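You operate a simulated robot arm through the tools that you are given. There is no shell and no other tool. Be economical: measure what you need, move in short steps, check, and stop when the job is done.

You run a simulated robot arm. Do the job below in one go: nothing can be reset, and whatever is moved stays where it is left.

TASK
Stop the fan, loosen its yellow knob, tilt the head fully down, tighten the knob and run it on high.
Fine: in that order; push OFF and HIGH once each.

Only the result counts: the job must be done as asked and must still hold three seconds after the hand-in. Knocking over, shifting, dropping, spilling or breaking anything else fails it.

THE ROBOT
A 7-joint arm with a two-finger parallel gripper, hanging from a carriage that runs on a gantry, over the field with the corners [-2569, -369], [-1820, -1407], [45, -61], [-704, 977] (x, y) and turns from -5.725 to 6.266 rad about z. Base frame: it is fixed where the carriage stands at the start and does not move with it; the origin is on the floor, on the carriage's upright axis, x ahead of it, y to its left, z up. Readings come in mm, rad, newtons and seconds.
With the tool pointing down near the work surface it reaches from about 100 to 440 mm from the robot's upright axis, wherever it stands. Its first joint turns from -2.496 to 2.496 rad. Places, roughly: black fan [700, 400, 400]; head of the fan [700, 400, 900]; high button of the fan [700, 200, 500]; off button of the fan [600, 300, 500]; test bench [-3500, -4000, 500]; yellow knob of the fan [600, 300, 800]. Payload 1.57 kg.
The tool frame sits at the grasp point between the pads (the TCP): z along the fingers, y along the line on which they close. The tips reach 30 mm beyond it. The gripper opens to 110 mm. The fingers are 24 mm wide and 12 mm thick; the gripper's body (48 by 112 mm) begins 78 mm behind the TCP.
Orientation is that of the tool frame in the base frame, as [roll, pitch, yaw] about the fixed x, y, z axes, in that order (R = Rz(yaw) Ry(pitch) Rx(roll)). With the fingers straight down and closing along the base's y, the tool's x points along the base's -x, its y along +y and its z along -z.

THE INTERFACE
- The arm moves only by the tool arm_command. Its argument "rows" is a list that holds one entry, the list of rows, each a list of 7 numbers: the shift along the tool's x, y, z in mm, then the turn, a rotation vector about the tool's x, y, z in rad, then the opening in per cent of the stroke, from 0 (shut) to 100 (fully open). In form: [[[x, y, z, ax, ay, az, grip], ...]]. A call has 1 to 20 rows; each row is the pose to reach, as a shift and turn from the pose commanded when the call began, along the tool's axes at that moment. A row lasts 0.2 s, in which the tool goes at most 50 mm and 0.15 rad; a call with a longer step from one row to the next is refused whole, and so is a gripper value outside its range. Where a pose cannot be reached the arm comes as near as it can. A force on the tool above 40 N (or 10 N above the force at the start of the call, whichever is more), or a blocked arm, ends the call early, and 0.2 s more pass. Each finger travels about 45 mm/s and halts on what it meets, pressing with about 41 N; the grip force reading is that of the motor and also rises with nothing between the fingers. The clock runs only during rows and for 0.2 s after the last one: add rows that repeat a pose to give the fingers time. The reply holds the time, the measured pose of the TCP, the force on the tool along the base axes, the opening and the grip force, in the units named above and with some noise, with the torque about the TCP (base axes, N m) and any sound that the robot's microphone picked up.
- Cameras (640 x 400 px; columns grow to the right, rows downward): "scene" is now at [261.1, 46, 1760.5]; the picture's right is [0.74, -0.67, 0.00], its down [-0.61, -0.67, -0.43] and it looks along [0.29, 0.32, -0.90] (base axes); focal length 259 px, centre (320, 200). "wrist" rides on the gripper at [70, 16, -141] in the tool frame; the picture's right is [-0.23, 0.97, 0.00], its down [-0.86, -0.20, -0.48] and it looks along [-0.47, -0.11, 0.88] (tool axes); focal length 222 px, centre (320, 200). There is no depth. A picture from a camera that has moved, and an enlarged one, comes with that camera's place and axes in the base frame and with its lens.
- get_image(camera): a new picture of that camera. No time passes.
- move_column(by): slides the trunk up (or, below 0, down) by that many mm; the arm and the scene camera ride with it, the base frame stays. It gives what a move gives, with no picture.
- roll_base(legs): drives the robot by 1 to 6 legs, each [ahead, left, turn to the left] in mm, mm and rad, along the robot's own axes; the way and the turn of a leg run together, so that a leg with both is an arc; at most 1500 mm and 3.142 rad a leg. The arm and the cameras ride along, it lands a little off, and it stops where it bumps. It keeps to its track: a leg is cut to what the track allows. It gives what a move gives.
- pan_tilt(pan, tilt): turns the head with the scene camera to pan (to the left, within 2.705 rad either way) and tilt (down, from -0.506 to 1.204), counted from straight ahead of the robot. It gives what a move gives.
- enlarge(camera, box): a new picture of the part [left, top, right, bottom] of that camera's present view, enlarged. No time passes.
- close_job(): hands the job in; it is judged then, once.

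Go step by step. Nothing tells you exact positions but the pictures and the camera data: compare them with the known pose of the tool, close in by small moves and look again before you grip or let go. The budget is 120 turns and 78 pictures, counting those below and the enlarged ones. Unless the task says otherwise, let go and move clear before handing in, and close with one line.

The tools are called after ">>>" as name(argument=value, ...) on one line, values as JSON. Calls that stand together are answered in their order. arm_command: Moves the arm, as the interface text tells. Its arguments: {"type":"object","properties":{"rows":{"type":"array","items":{"type":"array","items":{"type":"array","items":{"type":"number"}}}}},"required":["rows"]} The other tools are called the same way: move_column (by) slides the trunk up or down; roll_base (legs) drives the base; pan_tilt (pan, tilt) turns the head that bears the scene camera; get_image (camera) takes a picture; enlarge (camera, box) takes an enlarged picture of a part of a camera's view; close_job () hands the job in.

At the start:

```text
clock: 0.0
eef_pos: [775.1, 132.7, 1208.1]
ee_rot: [3.141, -0.001, -3.142]
contact_force: [-0.1, -0.2, -0.7]
ft_torque: [0.0, -0.03, 0.0]
opening: 110.2
gripper_force: 0.1
trunk travel left (down, up): [-450.0, 145.0]
robot x, y, heading: [3.7, 1.0, 0.002]
head pan, tilt: [0.836, 1.127]
```

scene: 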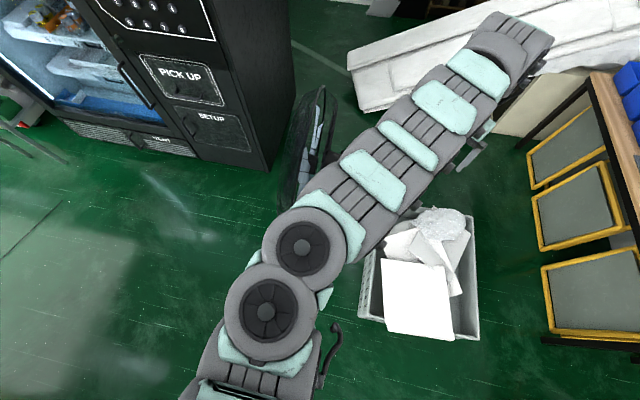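
wrist: 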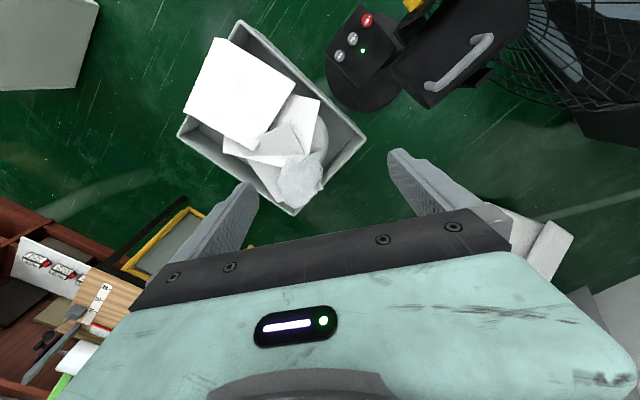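

The wrist view shows the fan's panel (a red button and two grey ones), the handle on the head and the yellow knob. I'll turn the scene camera and zoom in to see them better.

>>> enlarge(camera="wrist", box=[300, 0, 640, 150])

>>> pan_tilt(pan=0.7, tilt=0.8)

>>> get_image(camera="scene")

```text
1.88 times, centred on (470, 75) of wrist
camera zoom: at [707.0, 150.7, 1349.9], right [0.23, 0.97, 0.0], down [0.86, -0.2, 0.48], along [0.47, -0.11, -0.88], focal length 418 px, centre (38, 435)
```

zoom: 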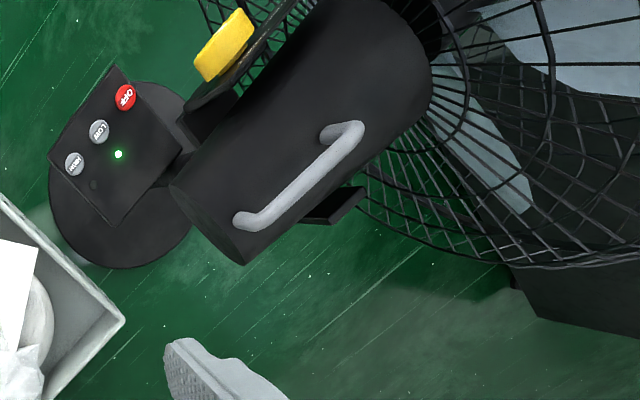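

```text
clock: 0.8
eef_pos: [775.9, 132.0, 1207.6]
ee_rot: [-3.141, 0.001, 3.141]
contact_force: [0.6, -0.6, 0.8]
ft_torque: [0.02, -0.04, -0.03]
opening: 109.7
gripper_force: 0.1
trunk travel left (down, up): [-450.0, 145.0]
robot x, y, heading: [-0.0, -1.4, 0.0]
head pan, tilt: [0.7, 0.799]
```

```text
74 pictures are left
camera scene: at [281.7, 52.5, 1783.9], right [0.64, -0.76, 0.0], down [-0.55, -0.46, -0.7], along [0.53, 0.45, -0.72], focal length 259 px, centre (320, 200)
```

scene: 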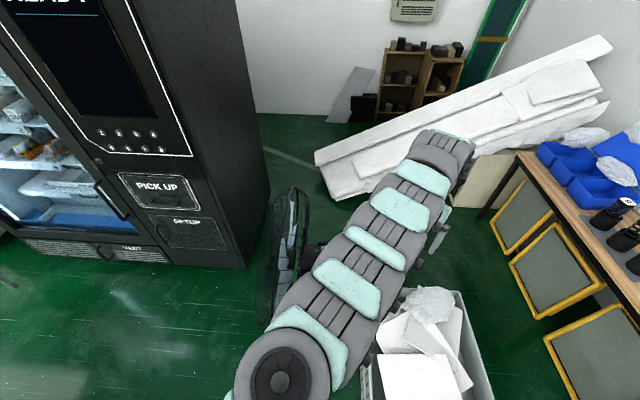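

The fan stands square to the gantry, with the knob and panel facing my side and the head pointing along roughly (-0.58, 0.81). I'll pull the arm back and raise it, then turn the carriage to face the fan.

>>> arm_command(rows=[[[40, 0, 0, 0, 0, 0, 100], [80, 0, 0, 0, 0, 0, 100], [120, 0, 0, 0, 0, 0, 100], [160, 0, 0, 0, 0, 0, 100], [200, 0, 0, 0, 0, 0, 100], [240, 0, 0, 0, 0, 0, 100], [280, 0, 0, 0, 0, 0, 100], [320, 0, 0, 0, 0, 0, 100], [360, 0, 0, 0, 0, 0, 100]]])

>>> roll_base(legs=[[0, 0, 0.625]])

>>> pan_tilt(pan=0.0, tilt=0.8)

>>> get_image(camera="scene")

>>> get_image(camera="wrist")

```text
clock: 2.8
eef_pos: [643.3, 276.8, 1233.5]
ee_rot: [3.137, 0.005, -3.128]
contact_force: [-2.4, 4.2, -0.8]
ft_torque: [-0.48, -0.29, 0.01]
opening: 109.9
gripper_force: 0.1
out of reach, approached as far as the arm can: row 3, 4, 5, 6, 7, 8, 9
trunk travel left (down, up): [-450.0, 145.0]
robot x, y, heading: [-3.5, 1.6, -0.0]
head pan, tilt: [0.7, 0.799]
```

```text
clock: 4.9
eef_pos: [381.9, 589.2, 1232.5]
ee_rot: [-3.138, 0.009, -2.53]
contact_force: [0.2, 0.3, 0.4]
ft_torque: [-0.03, -0.02, -0.02]
opening: 110.0
gripper_force: 0.1
trunk travel left (down, up): [-450.0, 145.0]
robot x, y, heading: [0.4, -0.8, 0.61]
head pan, tilt: [0.7, 0.799]
```

```text
clock: 6.0
eef_pos: [381.1, 589.3, 1233.1]
ee_rot: [-3.139, 0.007, -2.53]
contact_force: [-0.5, 0.0, -0.4]
ft_torque: [0.0, -0.03, -0.04]
opening: 110.0
gripper_force: 0.1
trunk travel left (down, up): [-450.0, 145.0]
robot x, y, heading: [2.9, -2.2, 0.608]
head pan, tilt: [0.0, 0.799]
```

```text
73 pictures are left
camera scene: at [246.9, 172.1, 1784.0], right [0.57, -0.82, 0.0], down [-0.59, -0.41, -0.7], along [0.57, 0.4, -0.72], focal length 259 px, centre (320, 200)
```

scene: 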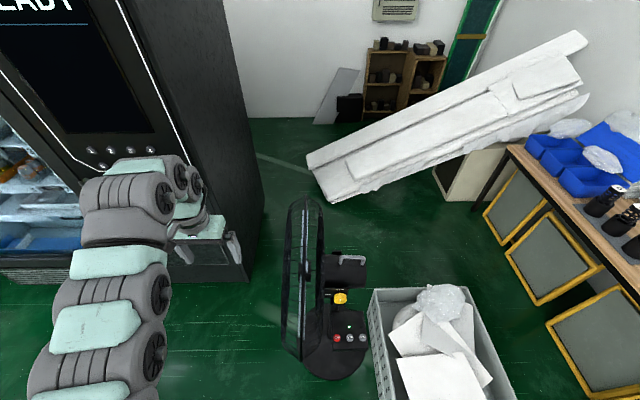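

```text
72 pictures are left
camera wrist: at [313.6, 562.4, 1374.5], right [-0.37, 0.93, 0.0], down [0.81, 0.33, 0.49], along [0.45, 0.18, -0.87], focal length 222 px, centre (320, 200)
```

wrist: 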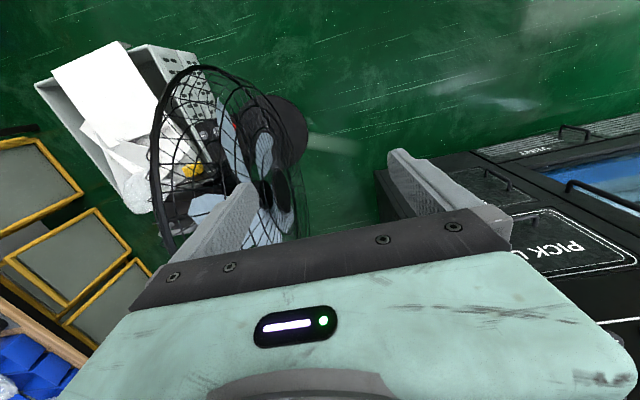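

The scene view is clear of the arm now: the fan faces left, with knob and buttons towards me. Zooming in.

>>> enlarge(camera="scene", box=[260, 190, 420, 390])

>>> enlarge(camera="scene", box=[310, 280, 380, 350])

```text
2.00 times, centred on (340, 290) of scene
camera zoom: at [246.9, 172.1, 1784.0], right [0.57, -0.82, 0.0], down [-0.59, -0.41, -0.7], along [0.57, 0.4, -0.72], focal length 518 px, centre (280, 20)
```

zoom: 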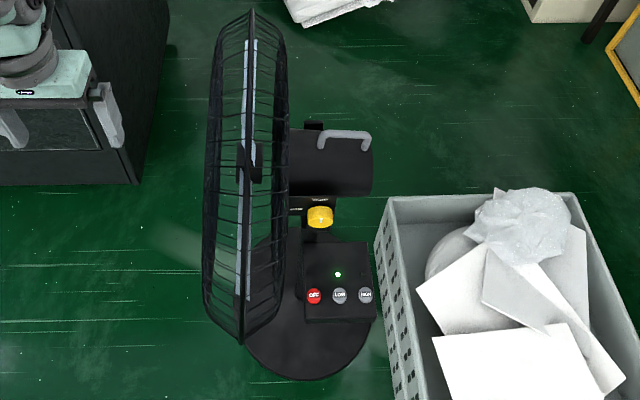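

```text
5.71 times, centred on (345, 315) of scene
camera zoom: at [246.9, 172.1, 1784.0], right [0.57, -0.82, 0.0], down [-0.59, -0.41, -0.7], along [0.57, 0.4, -0.72], focal length 1480 px, centre (177, -457)
```

zoom: 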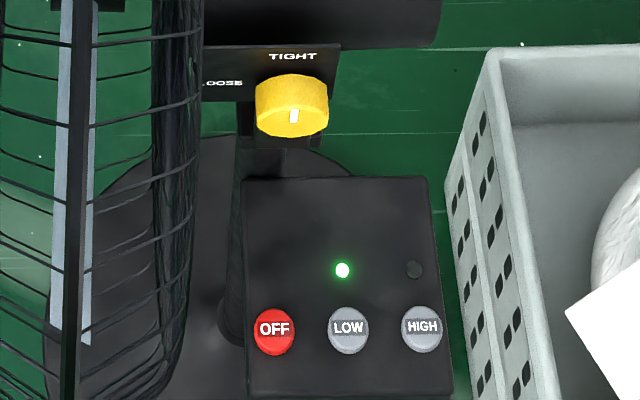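

I have the positions by triangulation: OFF ≈ (589, 320, 507), HIGH ≈ (659, 226, 503), knob ≈ (620, 345, 838). The knob goes a quarter turn counter-clockwise from TIGHT to LOOSE. I'll back off into open space to put the arm into a usable pose.

>>> roll_base(legs=[[-500, 0, 0.034]])

>>> arm_command(rows=[[[0, 0, 40, 0, 0, -0.14, 0], [0, 0, 80, 0, 0, -0.28, 0], [0, 0, 120, 0, 0, -0.42, 0], [0, 0, 160, 0, 0, -0.56, 0], [0, 0, 200, 0, 0, -0.7, 0], [0, -20, 200, 0, 0, -0.84, 0], [0, -40, 200, 0, 0, -0.98, 0], [0, -80, 200, 0, 0, -1.12, 0], [0, -120, 200, 0, 0, -1.26, 0], [0, -160, 200, 0, 0, -1.4, 0], [0, -200, 200, 0, 0, -1.54, 0], [0, -240, 200, 0, 0, -1.57, 0]]])

```text
clock: 8.9
eef_pos: [-45.6, 309.3, 1233.4]
ee_rot: [-3.14, 0.01, -2.495]
contact_force: [-0.5, 0.1, -0.7]
ft_torque: [-0.02, -0.01, -0.01]
opening: 110.1
gripper_force: 0.0
trunk travel left (down, up): [-450.0, 145.0]
robot x, y, heading: [-402.4, -293.1, 0.64]
head pan, tilt: [0.0, 0.799]
```

```text
clock: 11.5
eef_pos: [103.1, 116.1, 1034.2]
ee_rot: [-3.134, -0.002, -0.924]
contact_force: [-1.0, 0.7, 0.7]
ft_torque: [-0.03, 0.01, 0.0]
opening: 0.2
gripper_force: 20.9
out of reach, approached as far as the arm can: row 1
trunk travel left (down, up): [-450.0, 145.0]
robot x, y, heading: [-405.8, -295.2, 0.639]
head pan, tilt: [0.0, 0.799]
```

The tool is turned as wanted. Still in open space, I'll lower the trunk, move right along the track and tilt the tool 45° towards the panel.

>>> roll_base(legs=[[0, -75, 0]])

>>> move_column(by=-450)

>>> arm_command(rows=[[[0, 0, 0, 0.13, 0, 0, 0], [0, 0, 0, 0.26, 0, 0, 0], [0, 0, 0, 0.39, 0, 0, 0], [0, 0, 0, 0.52, 0, 0, 0], [0, 0, 0, 0.65, 0, 0, 0], [0, 0, 0, 0.785, 0, 0, 0]]])

>>> get_image(camera="scene")

```text
clock: 12.5
eef_pos: [147.0, 58.3, 1033.5]
ee_rot: [-3.132, -0.002, -0.926]
contact_force: [-0.2, -0.5, -0.7]
ft_torque: [-0.01, -0.07, 0.01]
opening: 0.0
gripper_force: 20.8
trunk travel left (down, up): [-450.0, 145.0]
robot x, y, heading: [-361.0, -350.6, 0.647]
head pan, tilt: [0.0, 0.799]
```

```text
refused: -450 is not a number from -400 to 400
```

```text
clock: 13.9
eef_pos: [148.3, 58.7, 1033.6]
ee_rot: [-2.346, -0.003, -0.925]
contact_force: [0.3, -0.3, 0.6]
ft_torque: [-0.01, 0.05, -0.02]
opening: 0.1
gripper_force: 21.9
trunk travel left (down, up): [-450.0, 145.0]
robot x, y, heading: [-366.9, -347.8, 0.64]
head pan, tilt: [0.0, 0.799]
```

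```text
69 pictures are left
camera scene: at [-120.6, -169.7, 1784.0], right [0.6, -0.8, 0.0], down [-0.57, -0.43, -0.7], along [0.56, 0.42, -0.72], focal length 259 px, centre (320, 200)
```

scene: 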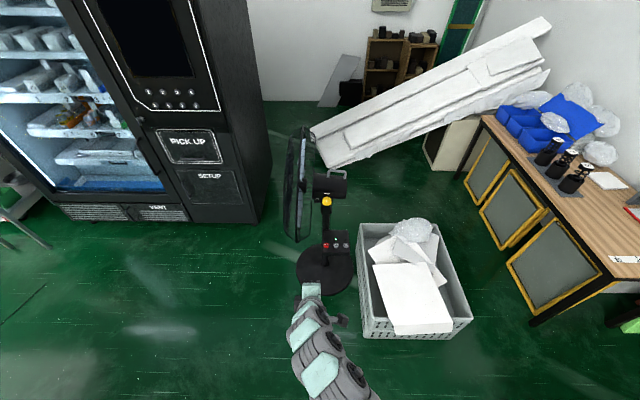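

Lowering the trunk and shifting the tool into line with OFF, then taking a look before driving in.

>>> move_column(by=-400)

>>> arm_command(rows=[[[27, 0, 0, 0, 0, 0, 0], [53, 0, 0, 0, 0, 0, 0]]])

>>> roll_base(legs=[[300, 0, 0]])

>>> get_image(camera="scene")

>>> get_image(camera="wrist")

```text
clock: 17.8
eef_pos: [148.1, 58.0, 633.6]
ee_rot: [-2.35, -0.002, -0.925]
contact_force: [0.0, 0.7, -0.2]
ft_torque: [0.02, -0.02, 0.01]
opening: 0.0
gripper_force: 21.7
trunk travel left (down, up): [-50.0, 545.0]
robot x, y, heading: [-362.0, -353.5, 0.643]
head pan, tilt: [0.0, 0.799]
```

```text
clock: 18.4
eef_pos: [177.4, 15.0, 634.7]
ee_rot: [-2.347, -0.002, -0.925]
contact_force: [0.5, -0.2, -0.6]
ft_torque: [-0.04, 0.01, 0.02]
opening: 0.0
gripper_force: 21.4
trunk travel left (down, up): [-50.0, 545.0]
robot x, y, heading: [-361.6, -346.5, 0.642]
head pan, tilt: [0.0, 0.799]
```

```text
clock: 20.4
eef_pos: [418.7, 191.7, 634.6]
ee_rot: [-2.347, -0.004, -0.929]
contact_force: [0.6, -0.5, 0.3]
ft_torque: [0.01, 0.02, 0.01]
opening: 0.0
gripper_force: 21.6
trunk travel left (down, up): [-50.0, 545.0]
robot x, y, heading: [-123.9, -170.4, 0.637]
head pan, tilt: [0.0, 0.799]
```

```text
68 pictures are left
camera scene: at [119.0, 7.8, 1384.1], right [0.6, -0.8, 0.0], down [-0.57, -0.43, -0.7], along [0.56, 0.42, -0.72], focal length 259 px, centre (320, 200)
```

scene: 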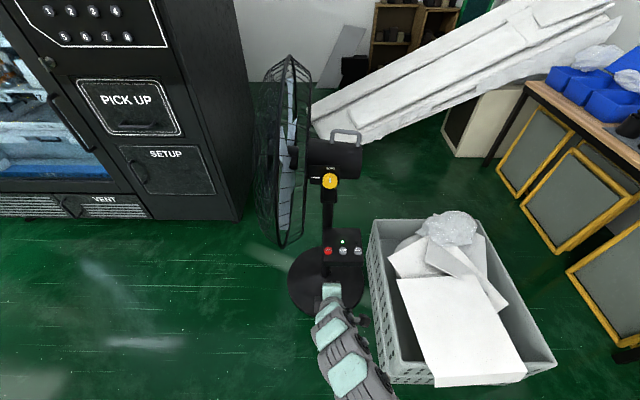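

```text
67 pictures are left
camera wrist: at [370.6, 70.0, 722.4], right [-0.68, -0.23, -0.7], down [-0.67, 0.57, 0.47], along [0.28, 0.79, -0.54], focal length 222 px, centre (320, 200)
```

wrist: 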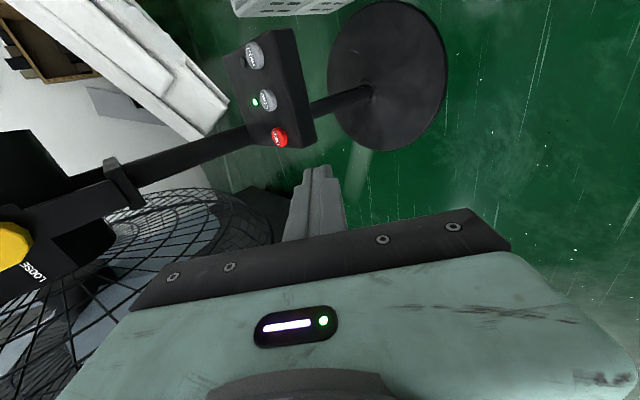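

OFF is near (590–605, 320–337, 507–522). I'll take a fresh zoomed scene view to tighten this.

>>> enlarge(camera="scene", box=[270, 120, 390, 290])

>>> enlarge(camera="wrist", box=[200, 10, 380, 220])

```text
2.35 times, centred on (330, 205) of scene
camera zoom: at [119.0, 7.8, 1384.1], right [0.6, -0.8, 0.0], down [-0.57, -0.43, -0.7], along [0.56, 0.42, -0.72], focal length 610 px, centre (296, 188)
```

zoom: 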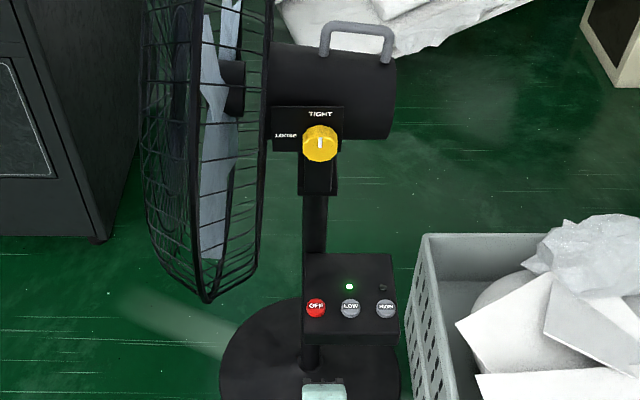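

```text
1.90 times, centred on (290, 115) of wrist
camera zoom: at [370.6, 70.0, 722.4], right [-0.68, -0.23, -0.7], down [-0.67, 0.57, 0.47], along [0.28, 0.79, -0.54], focal length 423 px, centre (377, 362)
```

zoom: 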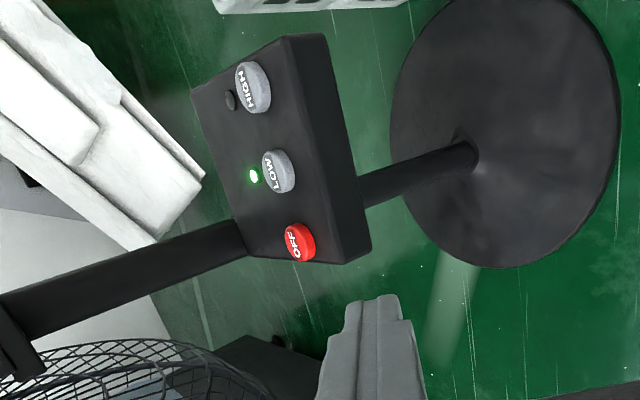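

Refined: OFF (591, 320, 516), HIGH (660, 228, 516). I'll steepen the tool to about 60° and drive forward to sit above OFF.

>>> arm_command(rows=[[[0, 0, 0, -0.13, 0, 0, 0], [0, 0, 0, -0.26, 0, 0, 0]]])

>>> roll_base(legs=[[165, 0, 0]])

>>> get_image(camera="wrist")

>>> get_image(camera="scene")

```text
clock: 21.0
eef_pos: [419.3, 192.1, 634.9]
ee_rot: [-2.608, -0.004, -0.928]
contact_force: [0.1, 0.4, -0.4]
ft_torque: [0.01, -0.01, -0.05]
opening: 0.0
gripper_force: 21.4
trunk travel left (down, up): [-50.0, 545.0]
robot x, y, heading: [-120.2, -169.9, 0.645]
head pan, tilt: [0.0, 0.799]
```

```text
clock: 22.4
eef_pos: [552.9, 289.2, 634.4]
ee_rot: [-2.607, -0.003, -0.929]
contact_force: [0.3, -0.7, -0.1]
ft_torque: [0.0, 0.06, -0.02]
opening: 0.0
gripper_force: 21.4
trunk travel left (down, up): [-50.0, 545.0]
robot x, y, heading: [6.1, -71.3, 0.642]
head pan, tilt: [0.0, 0.799]
```

```text
64 pictures are left
camera wrist: at [525.6, 184.7, 748.1], right [-0.81, -0.32, -0.5], down [-0.57, 0.64, 0.51], along [0.16, 0.69, -0.7], focal length 222 px, centre (320, 200)
```

wrist: 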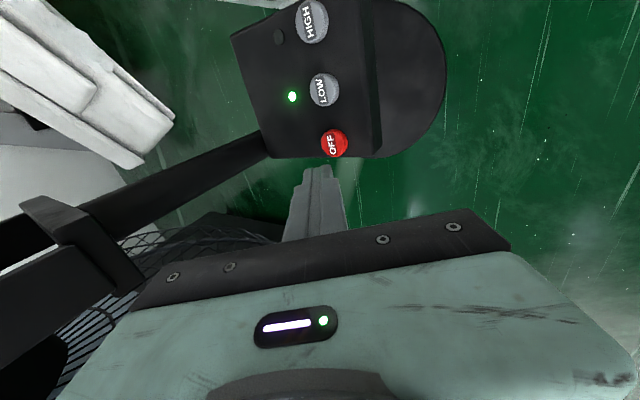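

```text
63 pictures are left
camera scene: at [252.8, 106.9, 1384.1], right [0.6, -0.8, 0.0], down [-0.58, -0.43, -0.7], along [0.56, 0.42, -0.72], focal length 259 px, centre (320, 200)
```

scene: 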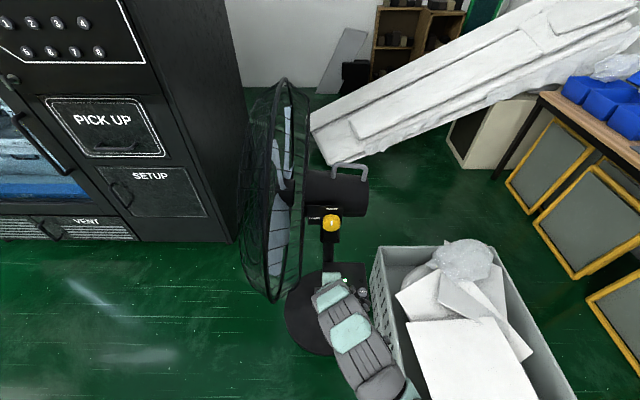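

OFF reconfirmed at about (594, 321, 517). Moving to 20 mm short of it.

>>> arm_command(rows=[[[-1, 8, 30, 0, 0, 0, 0], [-1, 16, 60, 0, 0, 0, 0], [-1, 16, 77, 0, 0, 0, 0]]])

>>> enlarge(camera="wrist", box=[220, 60, 440, 240])

```text
clock: 23.2
eef_pos: [572.4, 306.8, 560.4]
ee_rot: [-2.607, -0.003, -0.93]
contact_force: [-0.1, 0.2, -1.3]
ft_torque: [0.01, 0.01, -0.02]
opening: 0.1
gripper_force: 21.0
trunk travel left (down, up): [-50.0, 545.0]
robot x, y, heading: [11.2, -76.2, 0.641]
head pan, tilt: [0.0, 0.799]
```

```text
2.22 times, centred on (330, 150) of wrist
camera zoom: at [545.0, 200.4, 673.5], right [-0.81, -0.32, -0.5], down [-0.57, 0.64, 0.51], along [0.16, 0.7, -0.7], focal length 494 px, centre (298, 311)
```

zoom: 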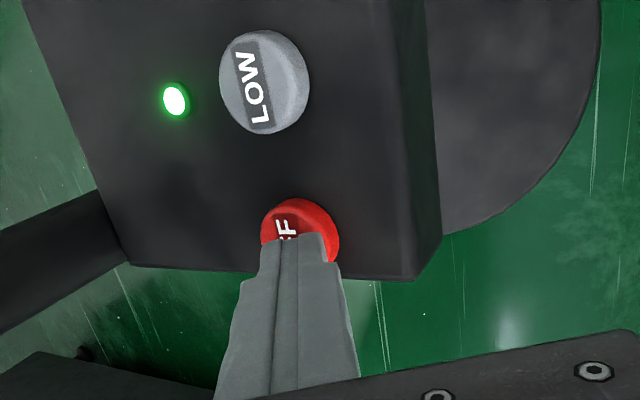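

The tips are lined up with OFF. Pressing gently in small steps and then backing off.

>>> arm_command(rows=[[[0, 0, 5, 0, 0, 0, 0], [0, 0, 10, 0, 0, 0, 0], [0, 0, 14, 0, 0, 0, 0], [0, 0, 17, 0, 0, 0, 0], [0, 0, 20, 0, 0, 0, 0]]])

>>> enlarge(camera="wrist", box=[220, 60, 440, 240])

```text
clock: 24.3
eef_pos: [577.2, 310.2, 546.6]
ee_rot: [-2.605, -0.005, -0.93]
contact_force: [-12.1, -10.8, 21.0]
ft_torque: [-0.29, 0.26, -0.04]
opening: 0.2
gripper_force: 21.2
trunk travel left (down, up): [-50.0, 545.0]
robot x, y, heading: [7.7, -74.5, 0.639]
head pan, tilt: [0.0, 0.799]
heard: click
stopped in row 5: the force on the tool passed its limit at 44 N (the readings are from after the stop); the commanded pose is now the measured one
```

```text
2.22 times, centred on (330, 150) of wrist
camera zoom: at [550.2, 204.2, 660.7], right [-0.8, -0.32, -0.5], down [-0.57, 0.64, 0.51], along [0.16, 0.7, -0.7], focal length 494 px, centre (298, 311)
```

zoom: 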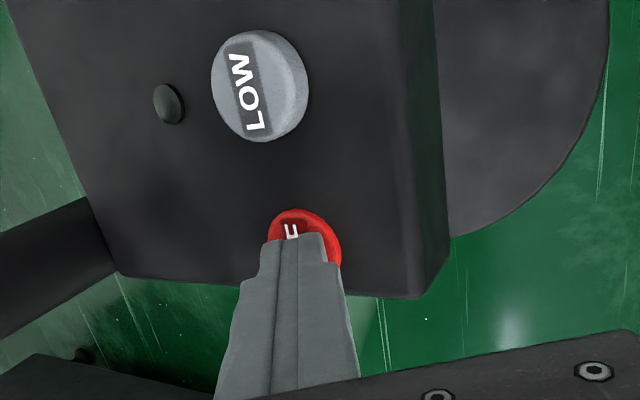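

Click heard and the LED went out: the fan is off. Now I'll retract, back off, raise the trunk and level the tool for the knob.

>>> arm_command(rows=[[[0, 0, -30, 0, 0, 0, 0], [0, 0, -60, 0, 0, 0, 0], [0, 0, -80, 0, 0, 0, 0]]])

>>> roll_base(legs=[[-250, 0, 0]])

>>> move_column(by=245)

>>> arm_command(rows=[[[0, 0, 0, 0.13, 0, 0, 50], [0, 0, 0, 0.26, 0, 0, 100], [0, 0, 0, 0.39, 0, 0, 100], [0, 0, 0, 0.52, 0, 0, 100], [0, 0, 0, 0.65, 0, 0, 100], [0, 0, 0, 0.78, 0, 0, 100], [0, 0, 0, 0.91, 0, 0, 100], [0, 0, 0, 1.036, 0, 0, 100]]])

>>> get_image(camera="wrist")

>>> get_image(camera="scene")

```text
clock: 25.1
eef_pos: [545.3, 287.7, 615.6]
ee_rot: [-2.606, -0.004, -0.93]
contact_force: [-0.6, -0.6, 0.2]
ft_torque: [0.03, 0.02, -0.02]
opening: 0.1
gripper_force: 21.1
trunk travel left (down, up): [-50.0, 545.0]
robot x, y, heading: [11.3, -75.8, 0.64]
head pan, tilt: [0.0, 0.799]
```

```text
clock: 26.9
eef_pos: [344.7, 141.6, 614.2]
ee_rot: [-2.605, -0.003, -0.924]
contact_force: [-0.1, 0.4, 0.1]
ft_torque: [-0.02, -0.01, 0.02]
opening: 0.0
gripper_force: 21.7
trunk travel left (down, up): [-50.0, 545.0]
robot x, y, heading: [-190.9, -219.9, 0.644]
head pan, tilt: [0.0, 0.799]
```

```text
clock: 29.4
eef_pos: [346.1, 141.5, 859.9]
ee_rot: [-2.605, -0.003, -0.926]
contact_force: [-0.2, -0.1, 0.0]
ft_torque: [-0.01, 0.0, 0.05]
opening: 0.1
gripper_force: 21.7
trunk travel left (down, up): [-295.0, 300.0]
robot x, y, heading: [-185.5, -220.5, 0.643]
head pan, tilt: [0.0, 0.799]
```

```text
clock: 31.2
eef_pos: [345.9, 143.6, 859.5]
ee_rot: [-1.569, -0.004, -0.925]
contact_force: [0.5, -0.2, -0.1]
ft_torque: [0.03, 0.0, -0.01]
opening: 110.1
gripper_force: 0.1
trunk travel left (down, up): [-295.0, 300.0]
robot x, y, heading: [-189.4, -221.8, 0.645]
head pan, tilt: [0.0, 0.799]
```

```text
60 pictures are left
camera wrist: at [275.3, 2.9, 843.6], right [-0.13, 0.18, -0.97], down [-0.9, 0.39, 0.2], along [0.42, 0.9, 0.11], focal length 222 px, centre (320, 200)
```

wrist: 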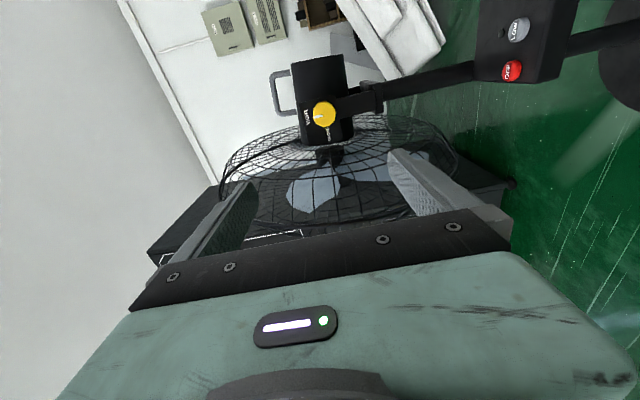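

```text
59 pictures are left
camera scene: at [53.1, -40.4, 1629.0], right [0.6, -0.8, 0.0], down [-0.57, -0.43, -0.7], along [0.56, 0.42, -0.72], focal length 259 px, centre (320, 200)
```

scene: 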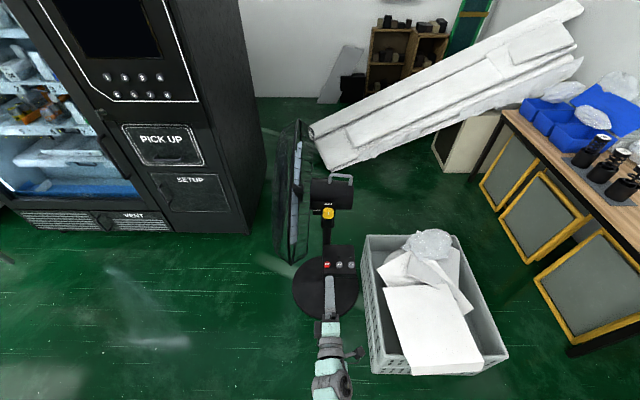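

Zooming on the knob for its centre and its clearance to the plate and the cage.

>>> enlarge(camera="wrist", box=[250, 40, 410, 140])

>>> enlarge(camera="scene", box=[270, 160, 370, 290])

```text
4.00 times, centred on (330, 90) of wrist
camera zoom: at [275.3, 2.9, 843.6], right [-0.13, 0.18, -0.97], down [-0.9, 0.39, 0.2], along [0.42, 0.9, 0.11], focal length 888 px, centre (280, 640)
```

zoom: 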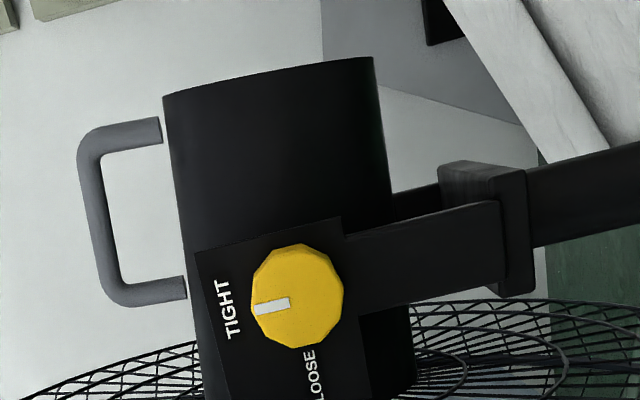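

```text
3.08 times, centred on (320, 225) of scene
camera zoom: at [53.1, -40.4, 1629.0], right [0.6, -0.8, 0.0], down [-0.57, -0.43, -0.7], along [0.56, 0.42, -0.72], focal length 797 px, centre (320, 123)
```

zoom: 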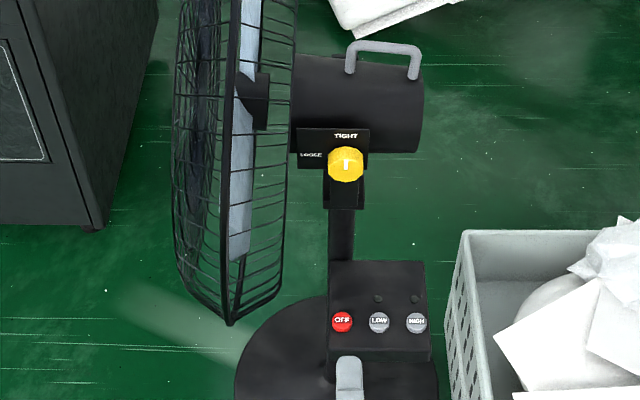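

The knob face centre is about (619, 344, 849), 46 mm across, with good cage clearance. I'll drive forward 230 mm, turn the gripper 45° for a quarter-turn sweep and centre it.

>>> roll_base(legs=[[230, 0, 0]])

>>> arm_command(rows=[[[3, 5, 0, 0, 0, 0.14, 75], [3, 10, 0, 0, 0, 0.28, 75], [3, 10, 0, 0, 0, 0.42, 75], [3, 10, 0, 0, 0, 0.56, 75], [3, 10, 0, 0, 0, 0.7, 75], [3, 10, 0, 0, 0, 0.785, 75]]])

>>> get_image(camera="wrist")

>>> enlarge(camera="scene", box=[250, 150, 410, 310])

```text
clock: 33.0
eef_pos: [529.9, 279.8, 860.5]
ee_rot: [-1.568, -0.003, -0.925]
contact_force: [-0.9, -0.2, -0.2]
ft_torque: [-0.01, 0.02, -0.01]
opening: 109.9
gripper_force: 0.0
trunk travel left (down, up): [-295.0, 300.0]
robot x, y, heading: [-3.0, -85.9, 0.64]
head pan, tilt: [0.0, 0.799]
```

```text
clock: 34.4
eef_pos: [532.1, 276.7, 850.1]
ee_rot: [-1.569, 0.783, -0.922]
contact_force: [0.6, 0.4, 0.7]
ft_torque: [0.05, -0.03, -0.04]
opening: 82.3
gripper_force: 0.2
trunk travel left (down, up): [-295.0, 300.0]
robot x, y, heading: [-2.6, -81.0, 0.646]
head pan, tilt: [0.0, 0.799]
```

```text
56 pictures are left
camera wrist: at [443.3, 163.5, 788.7], right [-0.51, 0.68, -0.53], down [-0.66, 0.08, 0.74], along [0.55, 0.73, 0.41], focal length 222 px, centre (320, 200)
```

wrist: 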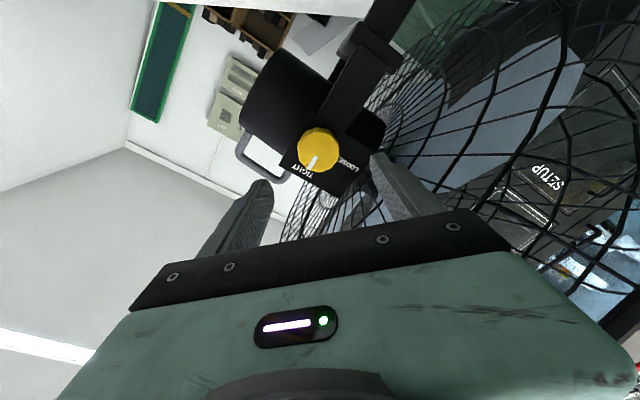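

```text
2.50 times, centred on (330, 230) of scene
camera zoom: at [237.9, 97.9, 1629.0], right [0.6, -0.8, 0.0], down [-0.57, -0.43, -0.7], along [0.56, 0.42, -0.72], focal length 648 px, centre (295, 125)
```

zoom: 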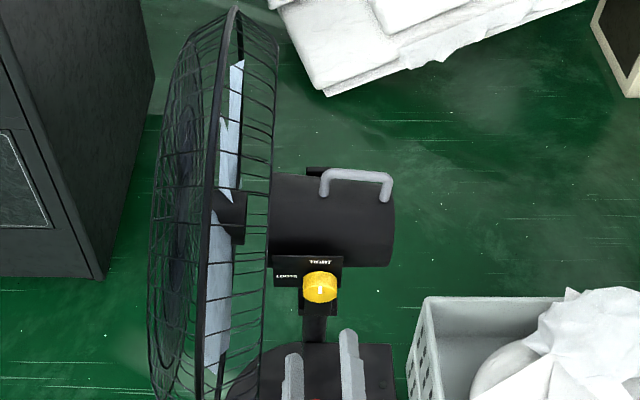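

The knob is at u≈702 mm ahead, 851 high; a 2 mm correction is needed. Advancing to just short of it and checking.

>>> arm_command(rows=[[[1, -2, 20, 0, 0, 0, 75], [1, -2, 40, 0, 0, 0, 75], [1, -2, 60, 0, 0, 0, 75]]])

>>> get_image(camera="wrist")

>>> enlarge(camera="scene", box=[270, 190, 370, 310])

```text
clock: 35.2
eef_pos: [582.4, 312.7, 849.6]
ee_rot: [-1.57, 0.78, -0.924]
contact_force: [-0.7, 0.2, 0.8]
ft_torque: [-0.04, -0.01, -0.06]
opening: 82.4
gripper_force: 0.0
trunk travel left (down, up): [-295.0, 300.0]
robot x, y, heading: [-2.3, -85.9, 0.645]
head pan, tilt: [0.0, 0.799]
```

```text
54 pictures are left
camera wrist: at [492.2, 197.4, 789.8], right [-0.51, 0.68, -0.53], down [-0.66, 0.08, 0.74], along [0.55, 0.73, 0.41], focal length 222 px, centre (320, 200)
```

wrist: 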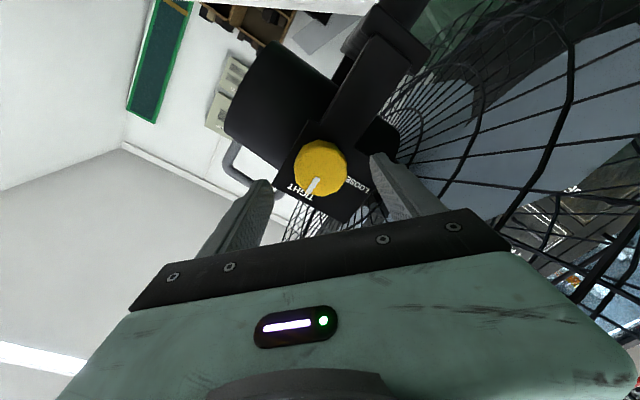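

```text
3.33 times, centred on (320, 250) of scene
camera zoom: at [238.1, 98.1, 1629.1], right [0.6, -0.8, 0.0], down [-0.57, -0.43, -0.7], along [0.56, 0.42, -0.72], focal length 864 px, centre (320, 33)
```

zoom: 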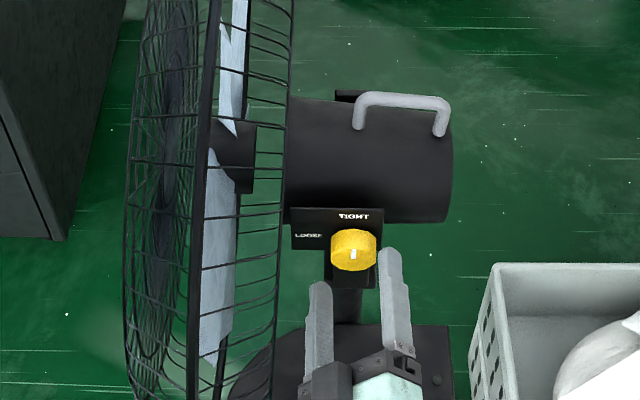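

Alignment looks good. Going in 34 mm and closing on the knob.

>>> arm_command(rows=[[[0, 0, 15, 0, 0, 0, 75], [0, 0, 27, 0, 0, 0, 75], [0, 0, 34, 0, 0, 0, 75]]])

>>> get_image(camera="wrist")

>>> enlarge(camera="scene", box=[270, 190, 370, 310])

```text
clock: 36.0
eef_pos: [607.8, 332.4, 849.3]
ee_rot: [-1.569, 0.783, -0.924]
contact_force: [-0.1, -0.2, 0.9]
ft_torque: [0.04, -0.01, -0.04]
opening: 82.3
gripper_force: 0.1
trunk travel left (down, up): [-295.0, 300.0]
robot x, y, heading: [-2.9, -82.9, 0.644]
head pan, tilt: [0.0, 0.799]
```

```text
52 pictures are left
camera wrist: at [518.8, 218.5, 789.6], right [-0.51, 0.68, -0.53], down [-0.66, 0.08, 0.74], along [0.55, 0.73, 0.41], focal length 222 px, centre (320, 200)
```

wrist: 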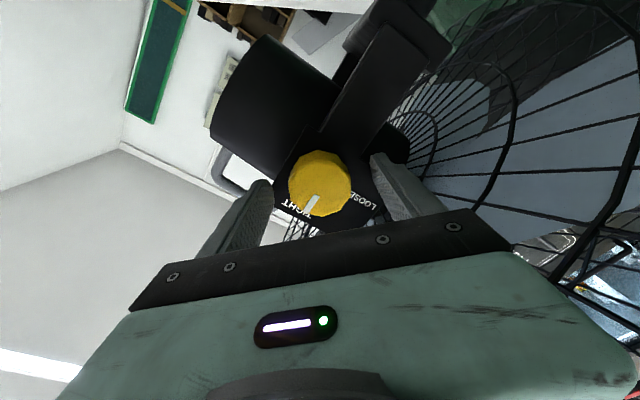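

```text
3.33 times, centred on (320, 250) of scene
camera zoom: at [237.9, 98.0, 1629.0], right [0.6, -0.8, 0.0], down [-0.57, -0.43, -0.7], along [0.56, 0.42, -0.72], focal length 864 px, centre (320, 33)
```

zoom: 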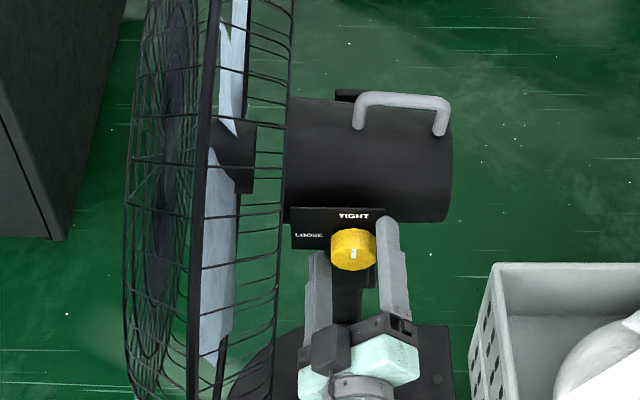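

The knob face sits right at the grasp line. Closing.

>>> arm_command(rows=[[[0, 0, 0, 0, 0, 0, 50], [0, 0, 0, 0, 0, 0, 30], [0, 0, 0, 0, 0, 0, 20], [0, 0, 0, 0, 0, 0, 20], [0, 0, 0, 0, 0, 0, 20]]])

>>> get_image(camera="wrist")

```text
clock: 37.2
eef_pos: [607.6, 332.4, 850.6]
ee_rot: [-1.57, 0.782, -0.924]
contact_force: [0.1, -0.6, 1.6]
ft_torque: [-0.01, 0.01, -0.07]
opening: 47.1
gripper_force: 38.5
trunk travel left (down, up): [-295.0, 300.0]
robot x, y, heading: [-1.3, -83.4, 0.647]
head pan, tilt: [0.0, 0.799]
```

```text
50 pictures are left
camera wrist: at [518.7, 218.1, 789.7], right [-0.51, 0.68, -0.53], down [-0.66, 0.08, 0.74], along [0.55, 0.73, 0.41], focal length 222 px, centre (320, 200)
```

wrist: 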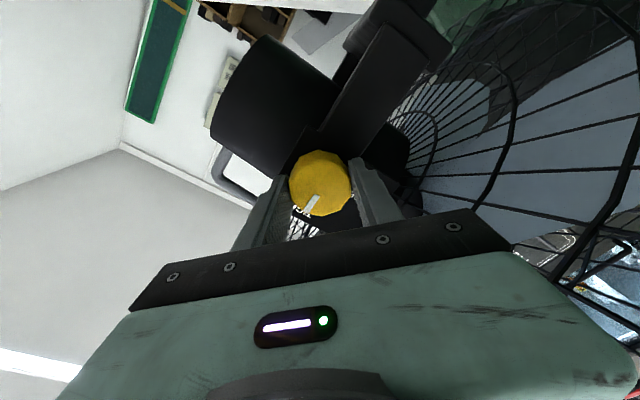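

Gripped at 47 mm. Turning counter-clockwise a quarter turn.

>>> arm_command(rows=[[[0, 0, 0, 0, 0, -0.12, 20], [0, 0, 0, 0, 0, -0.24, 20], [0, 0, 0, 0, 0, -0.36, 20], [0, 0, 0, 0, 0, -0.48, 20], [0, 0, 0, 0, 0, -0.6, 20], [0, 0, 0, 0, 0, -0.72, 20], [0, 0, 0, 0, 0, -0.84, 20], [0, 0, 0, 0, 0, -0.96, 20], [0, 0, 0, 0, 0, -1.08, 20], [0, 0, 0, 0, 0, -1.2, 20], [0, 0, 0, 0, 0, -1.32, 20], [0, 0, 0, 0, 0, -1.44, 20], [0, 0, 0, 0, 0, -1.57, 20]]])

>>> get_image(camera="wrist")

```text
clock: 40.0
eef_pos: [606.8, 332.0, 849.5]
ee_rot: [-1.569, -0.791, -0.924]
contact_force: [0.5, -0.7, -6.7]
ft_torque: [-0.3, 0.58, 0.4]
opening: 46.9
gripper_force: 44.8
trunk travel left (down, up): [-295.0, 300.0]
robot x, y, heading: [-3.2, -84.0, 0.649]
head pan, tilt: [0.0, 0.799]
```

```text
49 pictures are left
camera wrist: at [532.2, 200.0, 888.1], right [0.32, -0.43, -0.85], down [-0.83, 0.3, -0.47], along [0.46, 0.85, -0.26], focal length 222 px, centre (320, 200)
```

wrist: 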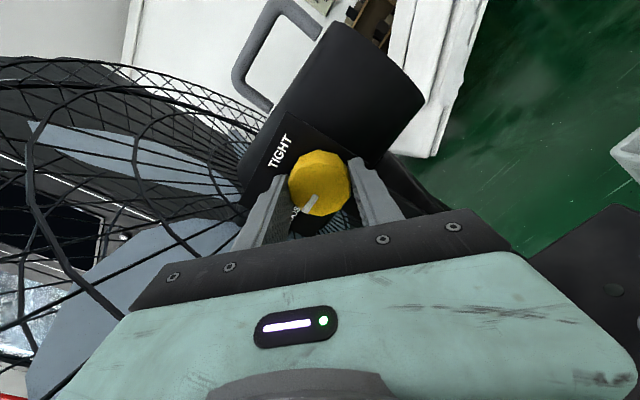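

The mark now points at LOOSE without any slip. Opening and backing out.

>>> arm_command(rows=[[[0, 0, 0, 0, 0, 0, 50], [0, 0, 0, 0, 0, 0, 75], [0, 0, 0, 0, 0, 0, 75], [0, 0, -20, 0, 0, 0, 75], [0, 0, -50, 0, 0, 0, 75], [0, 0, -85, 0, 0, 0, 75]]])

>>> enlarge(camera="scene", box=[250, 170, 390, 290])

>>> get_image(camera="wrist")

```text
clock: 41.4
eef_pos: [539.5, 280.9, 852.2]
ee_rot: [-1.567, -0.79, -0.927]
contact_force: [0.9, 0.0, -0.2]
ft_torque: [-0.05, 0.01, -0.03]
opening: 82.4
gripper_force: 0.1
trunk travel left (down, up): [-295.0, 300.0]
robot x, y, heading: [-0.7, -84.0, 0.642]
head pan, tilt: [0.0, 0.799]
```

```text
3.33 times, centred on (320, 230) of scene
camera zoom: at [237.7, 97.8, 1628.9], right [0.6, -0.8, 0.0], down [-0.57, -0.43, -0.7], along [0.56, 0.42, -0.72], focal length 864 px, centre (320, 100)
```

zoom: 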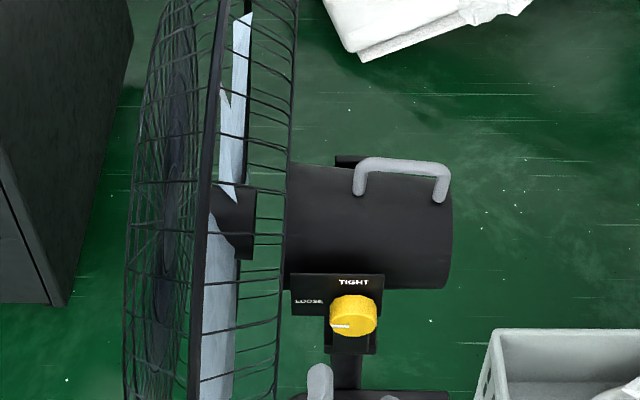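

```text
47 pictures are left
camera wrist: at [462.8, 148.1, 889.6], right [0.32, -0.42, -0.85], down [-0.83, 0.31, -0.47], along [0.46, 0.85, -0.25], focal length 222 px, centre (320, 200)
```

wrist: 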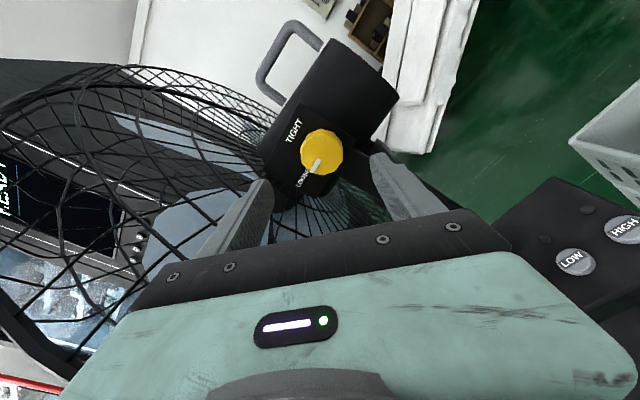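

The knob is loose. The handle bar lies around u≈808, v≈-150, z≈955 (along the head axis). I'll back off, then re-orient the tool to come down on the handle from above, tilted about 65°.

>>> roll_base(legs=[[-250, 0, 0]])

>>> arm_command(rows=[[[0, 0, 0, 0, 0, 0.13, 60], [0, 0, 0, 0, 0, 0.26, 60], [0, 0, 0, 0, 0, 0.39, 60], [0, 0, 0, 0, 0, 0.52, 60], [0, 0, 0, 0, 0, 0.65, 60], [0, 0, 0, 0, 0, 0.787, 60]]])

>>> arm_command(rows=[[[10, -25, 0, -0.14, 0, 0, 60], [20, -50, 0, -0.28, 0, 0, 60], [30, -75, 0, -0.42, 0, 0, 60], [40, -100, 0, -0.56, 0, 0, 60], [50, -125, 0, -0.7, 0, 0, 60], [50, -150, 0, -0.84, 0, 0, 60], [50, -175, 0, -0.98, 0, 0, 60], [50, -200, 0, -1.134, 0, 0, 60]]])

>>> get_image(camera="wrist")

>>> get_image(camera="scene")

```text
clock: 43.2
eef_pos: [332.7, 128.8, 850.1]
ee_rot: [-1.571, -0.789, -0.923]
contact_force: [1.2, -0.1, 0.1]
ft_torque: [0.0, 0.01, -0.01]
opening: 82.5
gripper_force: 0.1
trunk travel left (down, up): [-295.0, 300.0]
robot x, y, heading: [-205.9, -236.6, 0.645]
head pan, tilt: [0.0, 0.799]
```

```text
clock: 44.6
eef_pos: [332.9, 128.3, 850.7]
ee_rot: [-1.569, 0.001, -0.92]
contact_force: [0.1, 0.1, 0.5]
ft_torque: [-0.01, -0.01, 0.02]
opening: 65.8
gripper_force: 0.1
trunk travel left (down, up): [-295.0, 300.0]
robot x, y, heading: [-207.5, -236.3, 0.645]
head pan, tilt: [0.0, 0.799]
```

```text
refused: row 8 steps farther than a row can; nothing moved
```

```text
46 pictures are left
camera wrist: at [262.9, -11.6, 834.9], right [-0.14, 0.18, -0.97], down [-0.9, 0.39, 0.2], along [0.42, 0.9, 0.11], focal length 222 px, centre (320, 200)
```

wrist: 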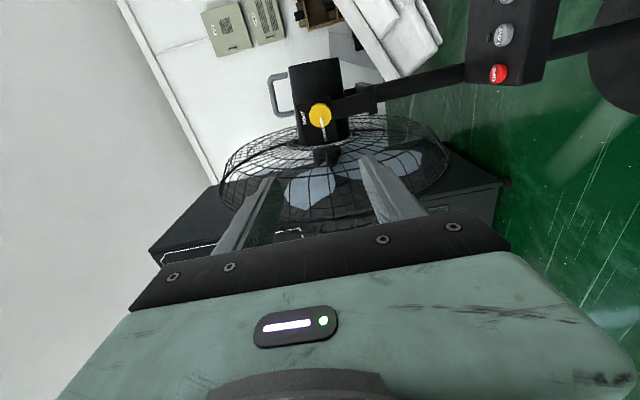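

```text
45 pictures are left
camera scene: at [32.2, -55.7, 1629.0], right [0.6, -0.8, 0.0], down [-0.57, -0.43, -0.7], along [0.56, 0.42, -0.72], focal length 259 px, centre (320, 200)
```

scene: 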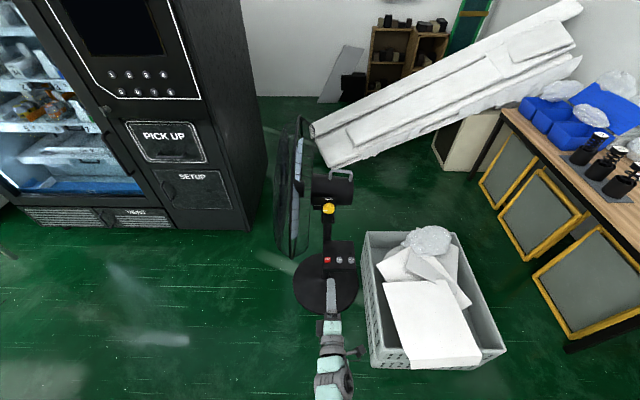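

Retrying with smaller turn steps.

>>> arm_command(rows=[[[10, -25, 0, -0.13, 0, 0, 60], [20, -50, 0, -0.26, 0, 0, 60], [30, -75, 0, -0.39, 0, 0, 60], [40, -100, 0, -0.52, 0, 0, 60], [50, -125, 0, -0.65, 0, 0, 60], [50, -150, 0, -0.78, 0, 0, 60], [50, -175, 0, -0.91, 0, 0, 60], [50, -200, 0, -1.03, 0, 0, 60], [50, -225, 0, -1.134, 0, 0, 60]]])

>>> roll_base(legs=[[200, 0, 0]])

>>> get_image(camera="wrist")

>>> get_image(camera="scene")

```text
clock: 46.6
eef_pos: [362.2, 87.8, 1077.8]
ee_rot: [-2.704, 0.0, -0.922]
contact_force: [-1.2, 0.0, -0.1]
ft_torque: [0.05, -0.01, 0.03]
opening: 65.6
gripper_force: 0.1
trunk travel left (down, up): [-295.0, 300.0]
robot x, y, heading: [-204.0, -239.0, 0.644]
head pan, tilt: [0.0, 0.799]
```

```text
clock: 48.2
eef_pos: [520.0, 209.1, 1077.0]
ee_rot: [-2.702, -0.001, -0.92]
contact_force: [-0.2, 0.3, 0.4]
ft_torque: [0.0, -0.02, -0.02]
opening: 65.9
gripper_force: 0.1
trunk travel left (down, up): [-295.0, 300.0]
robot x, y, heading: [-50.7, -112.8, 0.649]
head pan, tilt: [0.0, 0.799]
```

```text
44 pictures are left
camera wrist: at [502.2, 108.9, 1198.1], right [-0.84, -0.35, -0.41], down [-0.54, 0.67, 0.52], along [0.09, 0.66, -0.75], focal length 222 px, centre (320, 200)
```

wrist: 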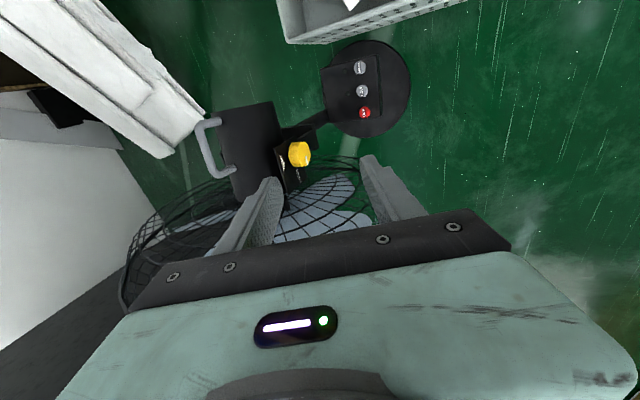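

```text
43 pictures are left
camera scene: at [189.7, 64.3, 1629.0], right [0.6, -0.8, 0.0], down [-0.57, -0.43, -0.7], along [0.56, 0.42, -0.72], focal length 259 px, centre (320, 200)
```

scene: 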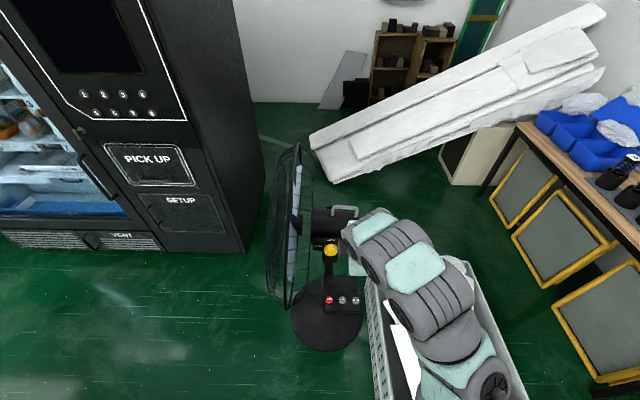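

The handle bar centre is confirmed at about u 810, v -153, z 955. Moving forward above it.

>>> roll_base(legs=[[105, -12, 0]])

>>> arm_command(rows=[[[0, -25, 12, 0, 0, 0, 60], [0, -50, 23, 0, 0, 0, 60], [0, -75, 35, 0, 0, 0, 60], [0, -100, 47, 0, 0, 0, 60]]])

>>> get_image(camera="wrist")

>>> get_image(camera="scene")

```text
clock: 49.4
eef_pos: [609.1, 267.1, 1076.5]
ee_rot: [-2.703, 0.0, -0.915]
contact_force: [0.5, -0.3, 0.6]
ft_torque: [0.01, -0.01, 0.04]
opening: 65.9
gripper_force: 0.1
trunk travel left (down, up): [-295.0, 300.0]
robot x, y, heading: [36.1, -61.7, 0.652]
head pan, tilt: [0.0, 0.799]
```

```text
clock: 50.4
eef_pos: [697.5, 335.5, 1078.1]
ee_rot: [-2.705, -0.003, -0.916]
contact_force: [-0.2, -0.4, 0.2]
ft_torque: [0.02, 0.03, -0.01]
opening: 65.8
gripper_force: 0.0
trunk travel left (down, up): [-295.0, 300.0]
robot x, y, heading: [41.2, -58.1, 0.651]
head pan, tilt: [0.0, 0.799]
```

```text
42 pictures are left
camera wrist: at [681.3, 236.2, 1200.1], right [-0.84, -0.36, -0.41], down [-0.54, 0.67, 0.52], along [0.09, 0.66, -0.75], focal length 222 px, centre (320, 200)
```

wrist: 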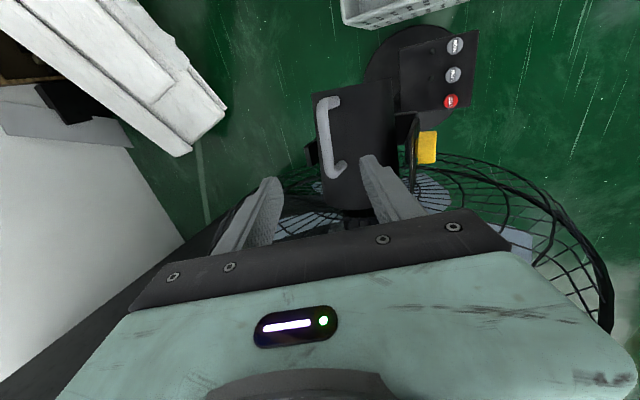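

```text
41 pictures are left
camera scene: at [279.8, 122.3, 1629.0], right [0.61, -0.8, 0.0], down [-0.57, -0.43, -0.7], along [0.55, 0.42, -0.72], focal length 259 px, centre (320, 200)
```

scene: 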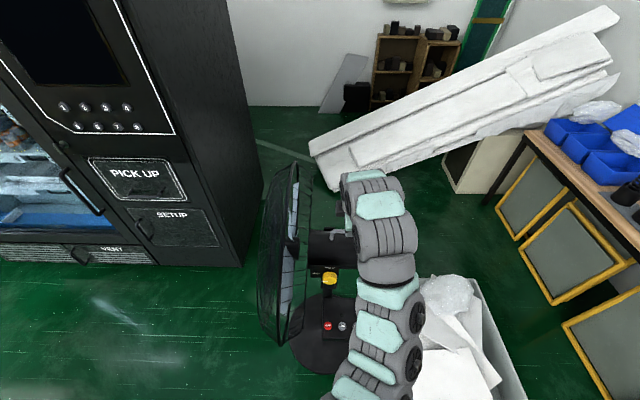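

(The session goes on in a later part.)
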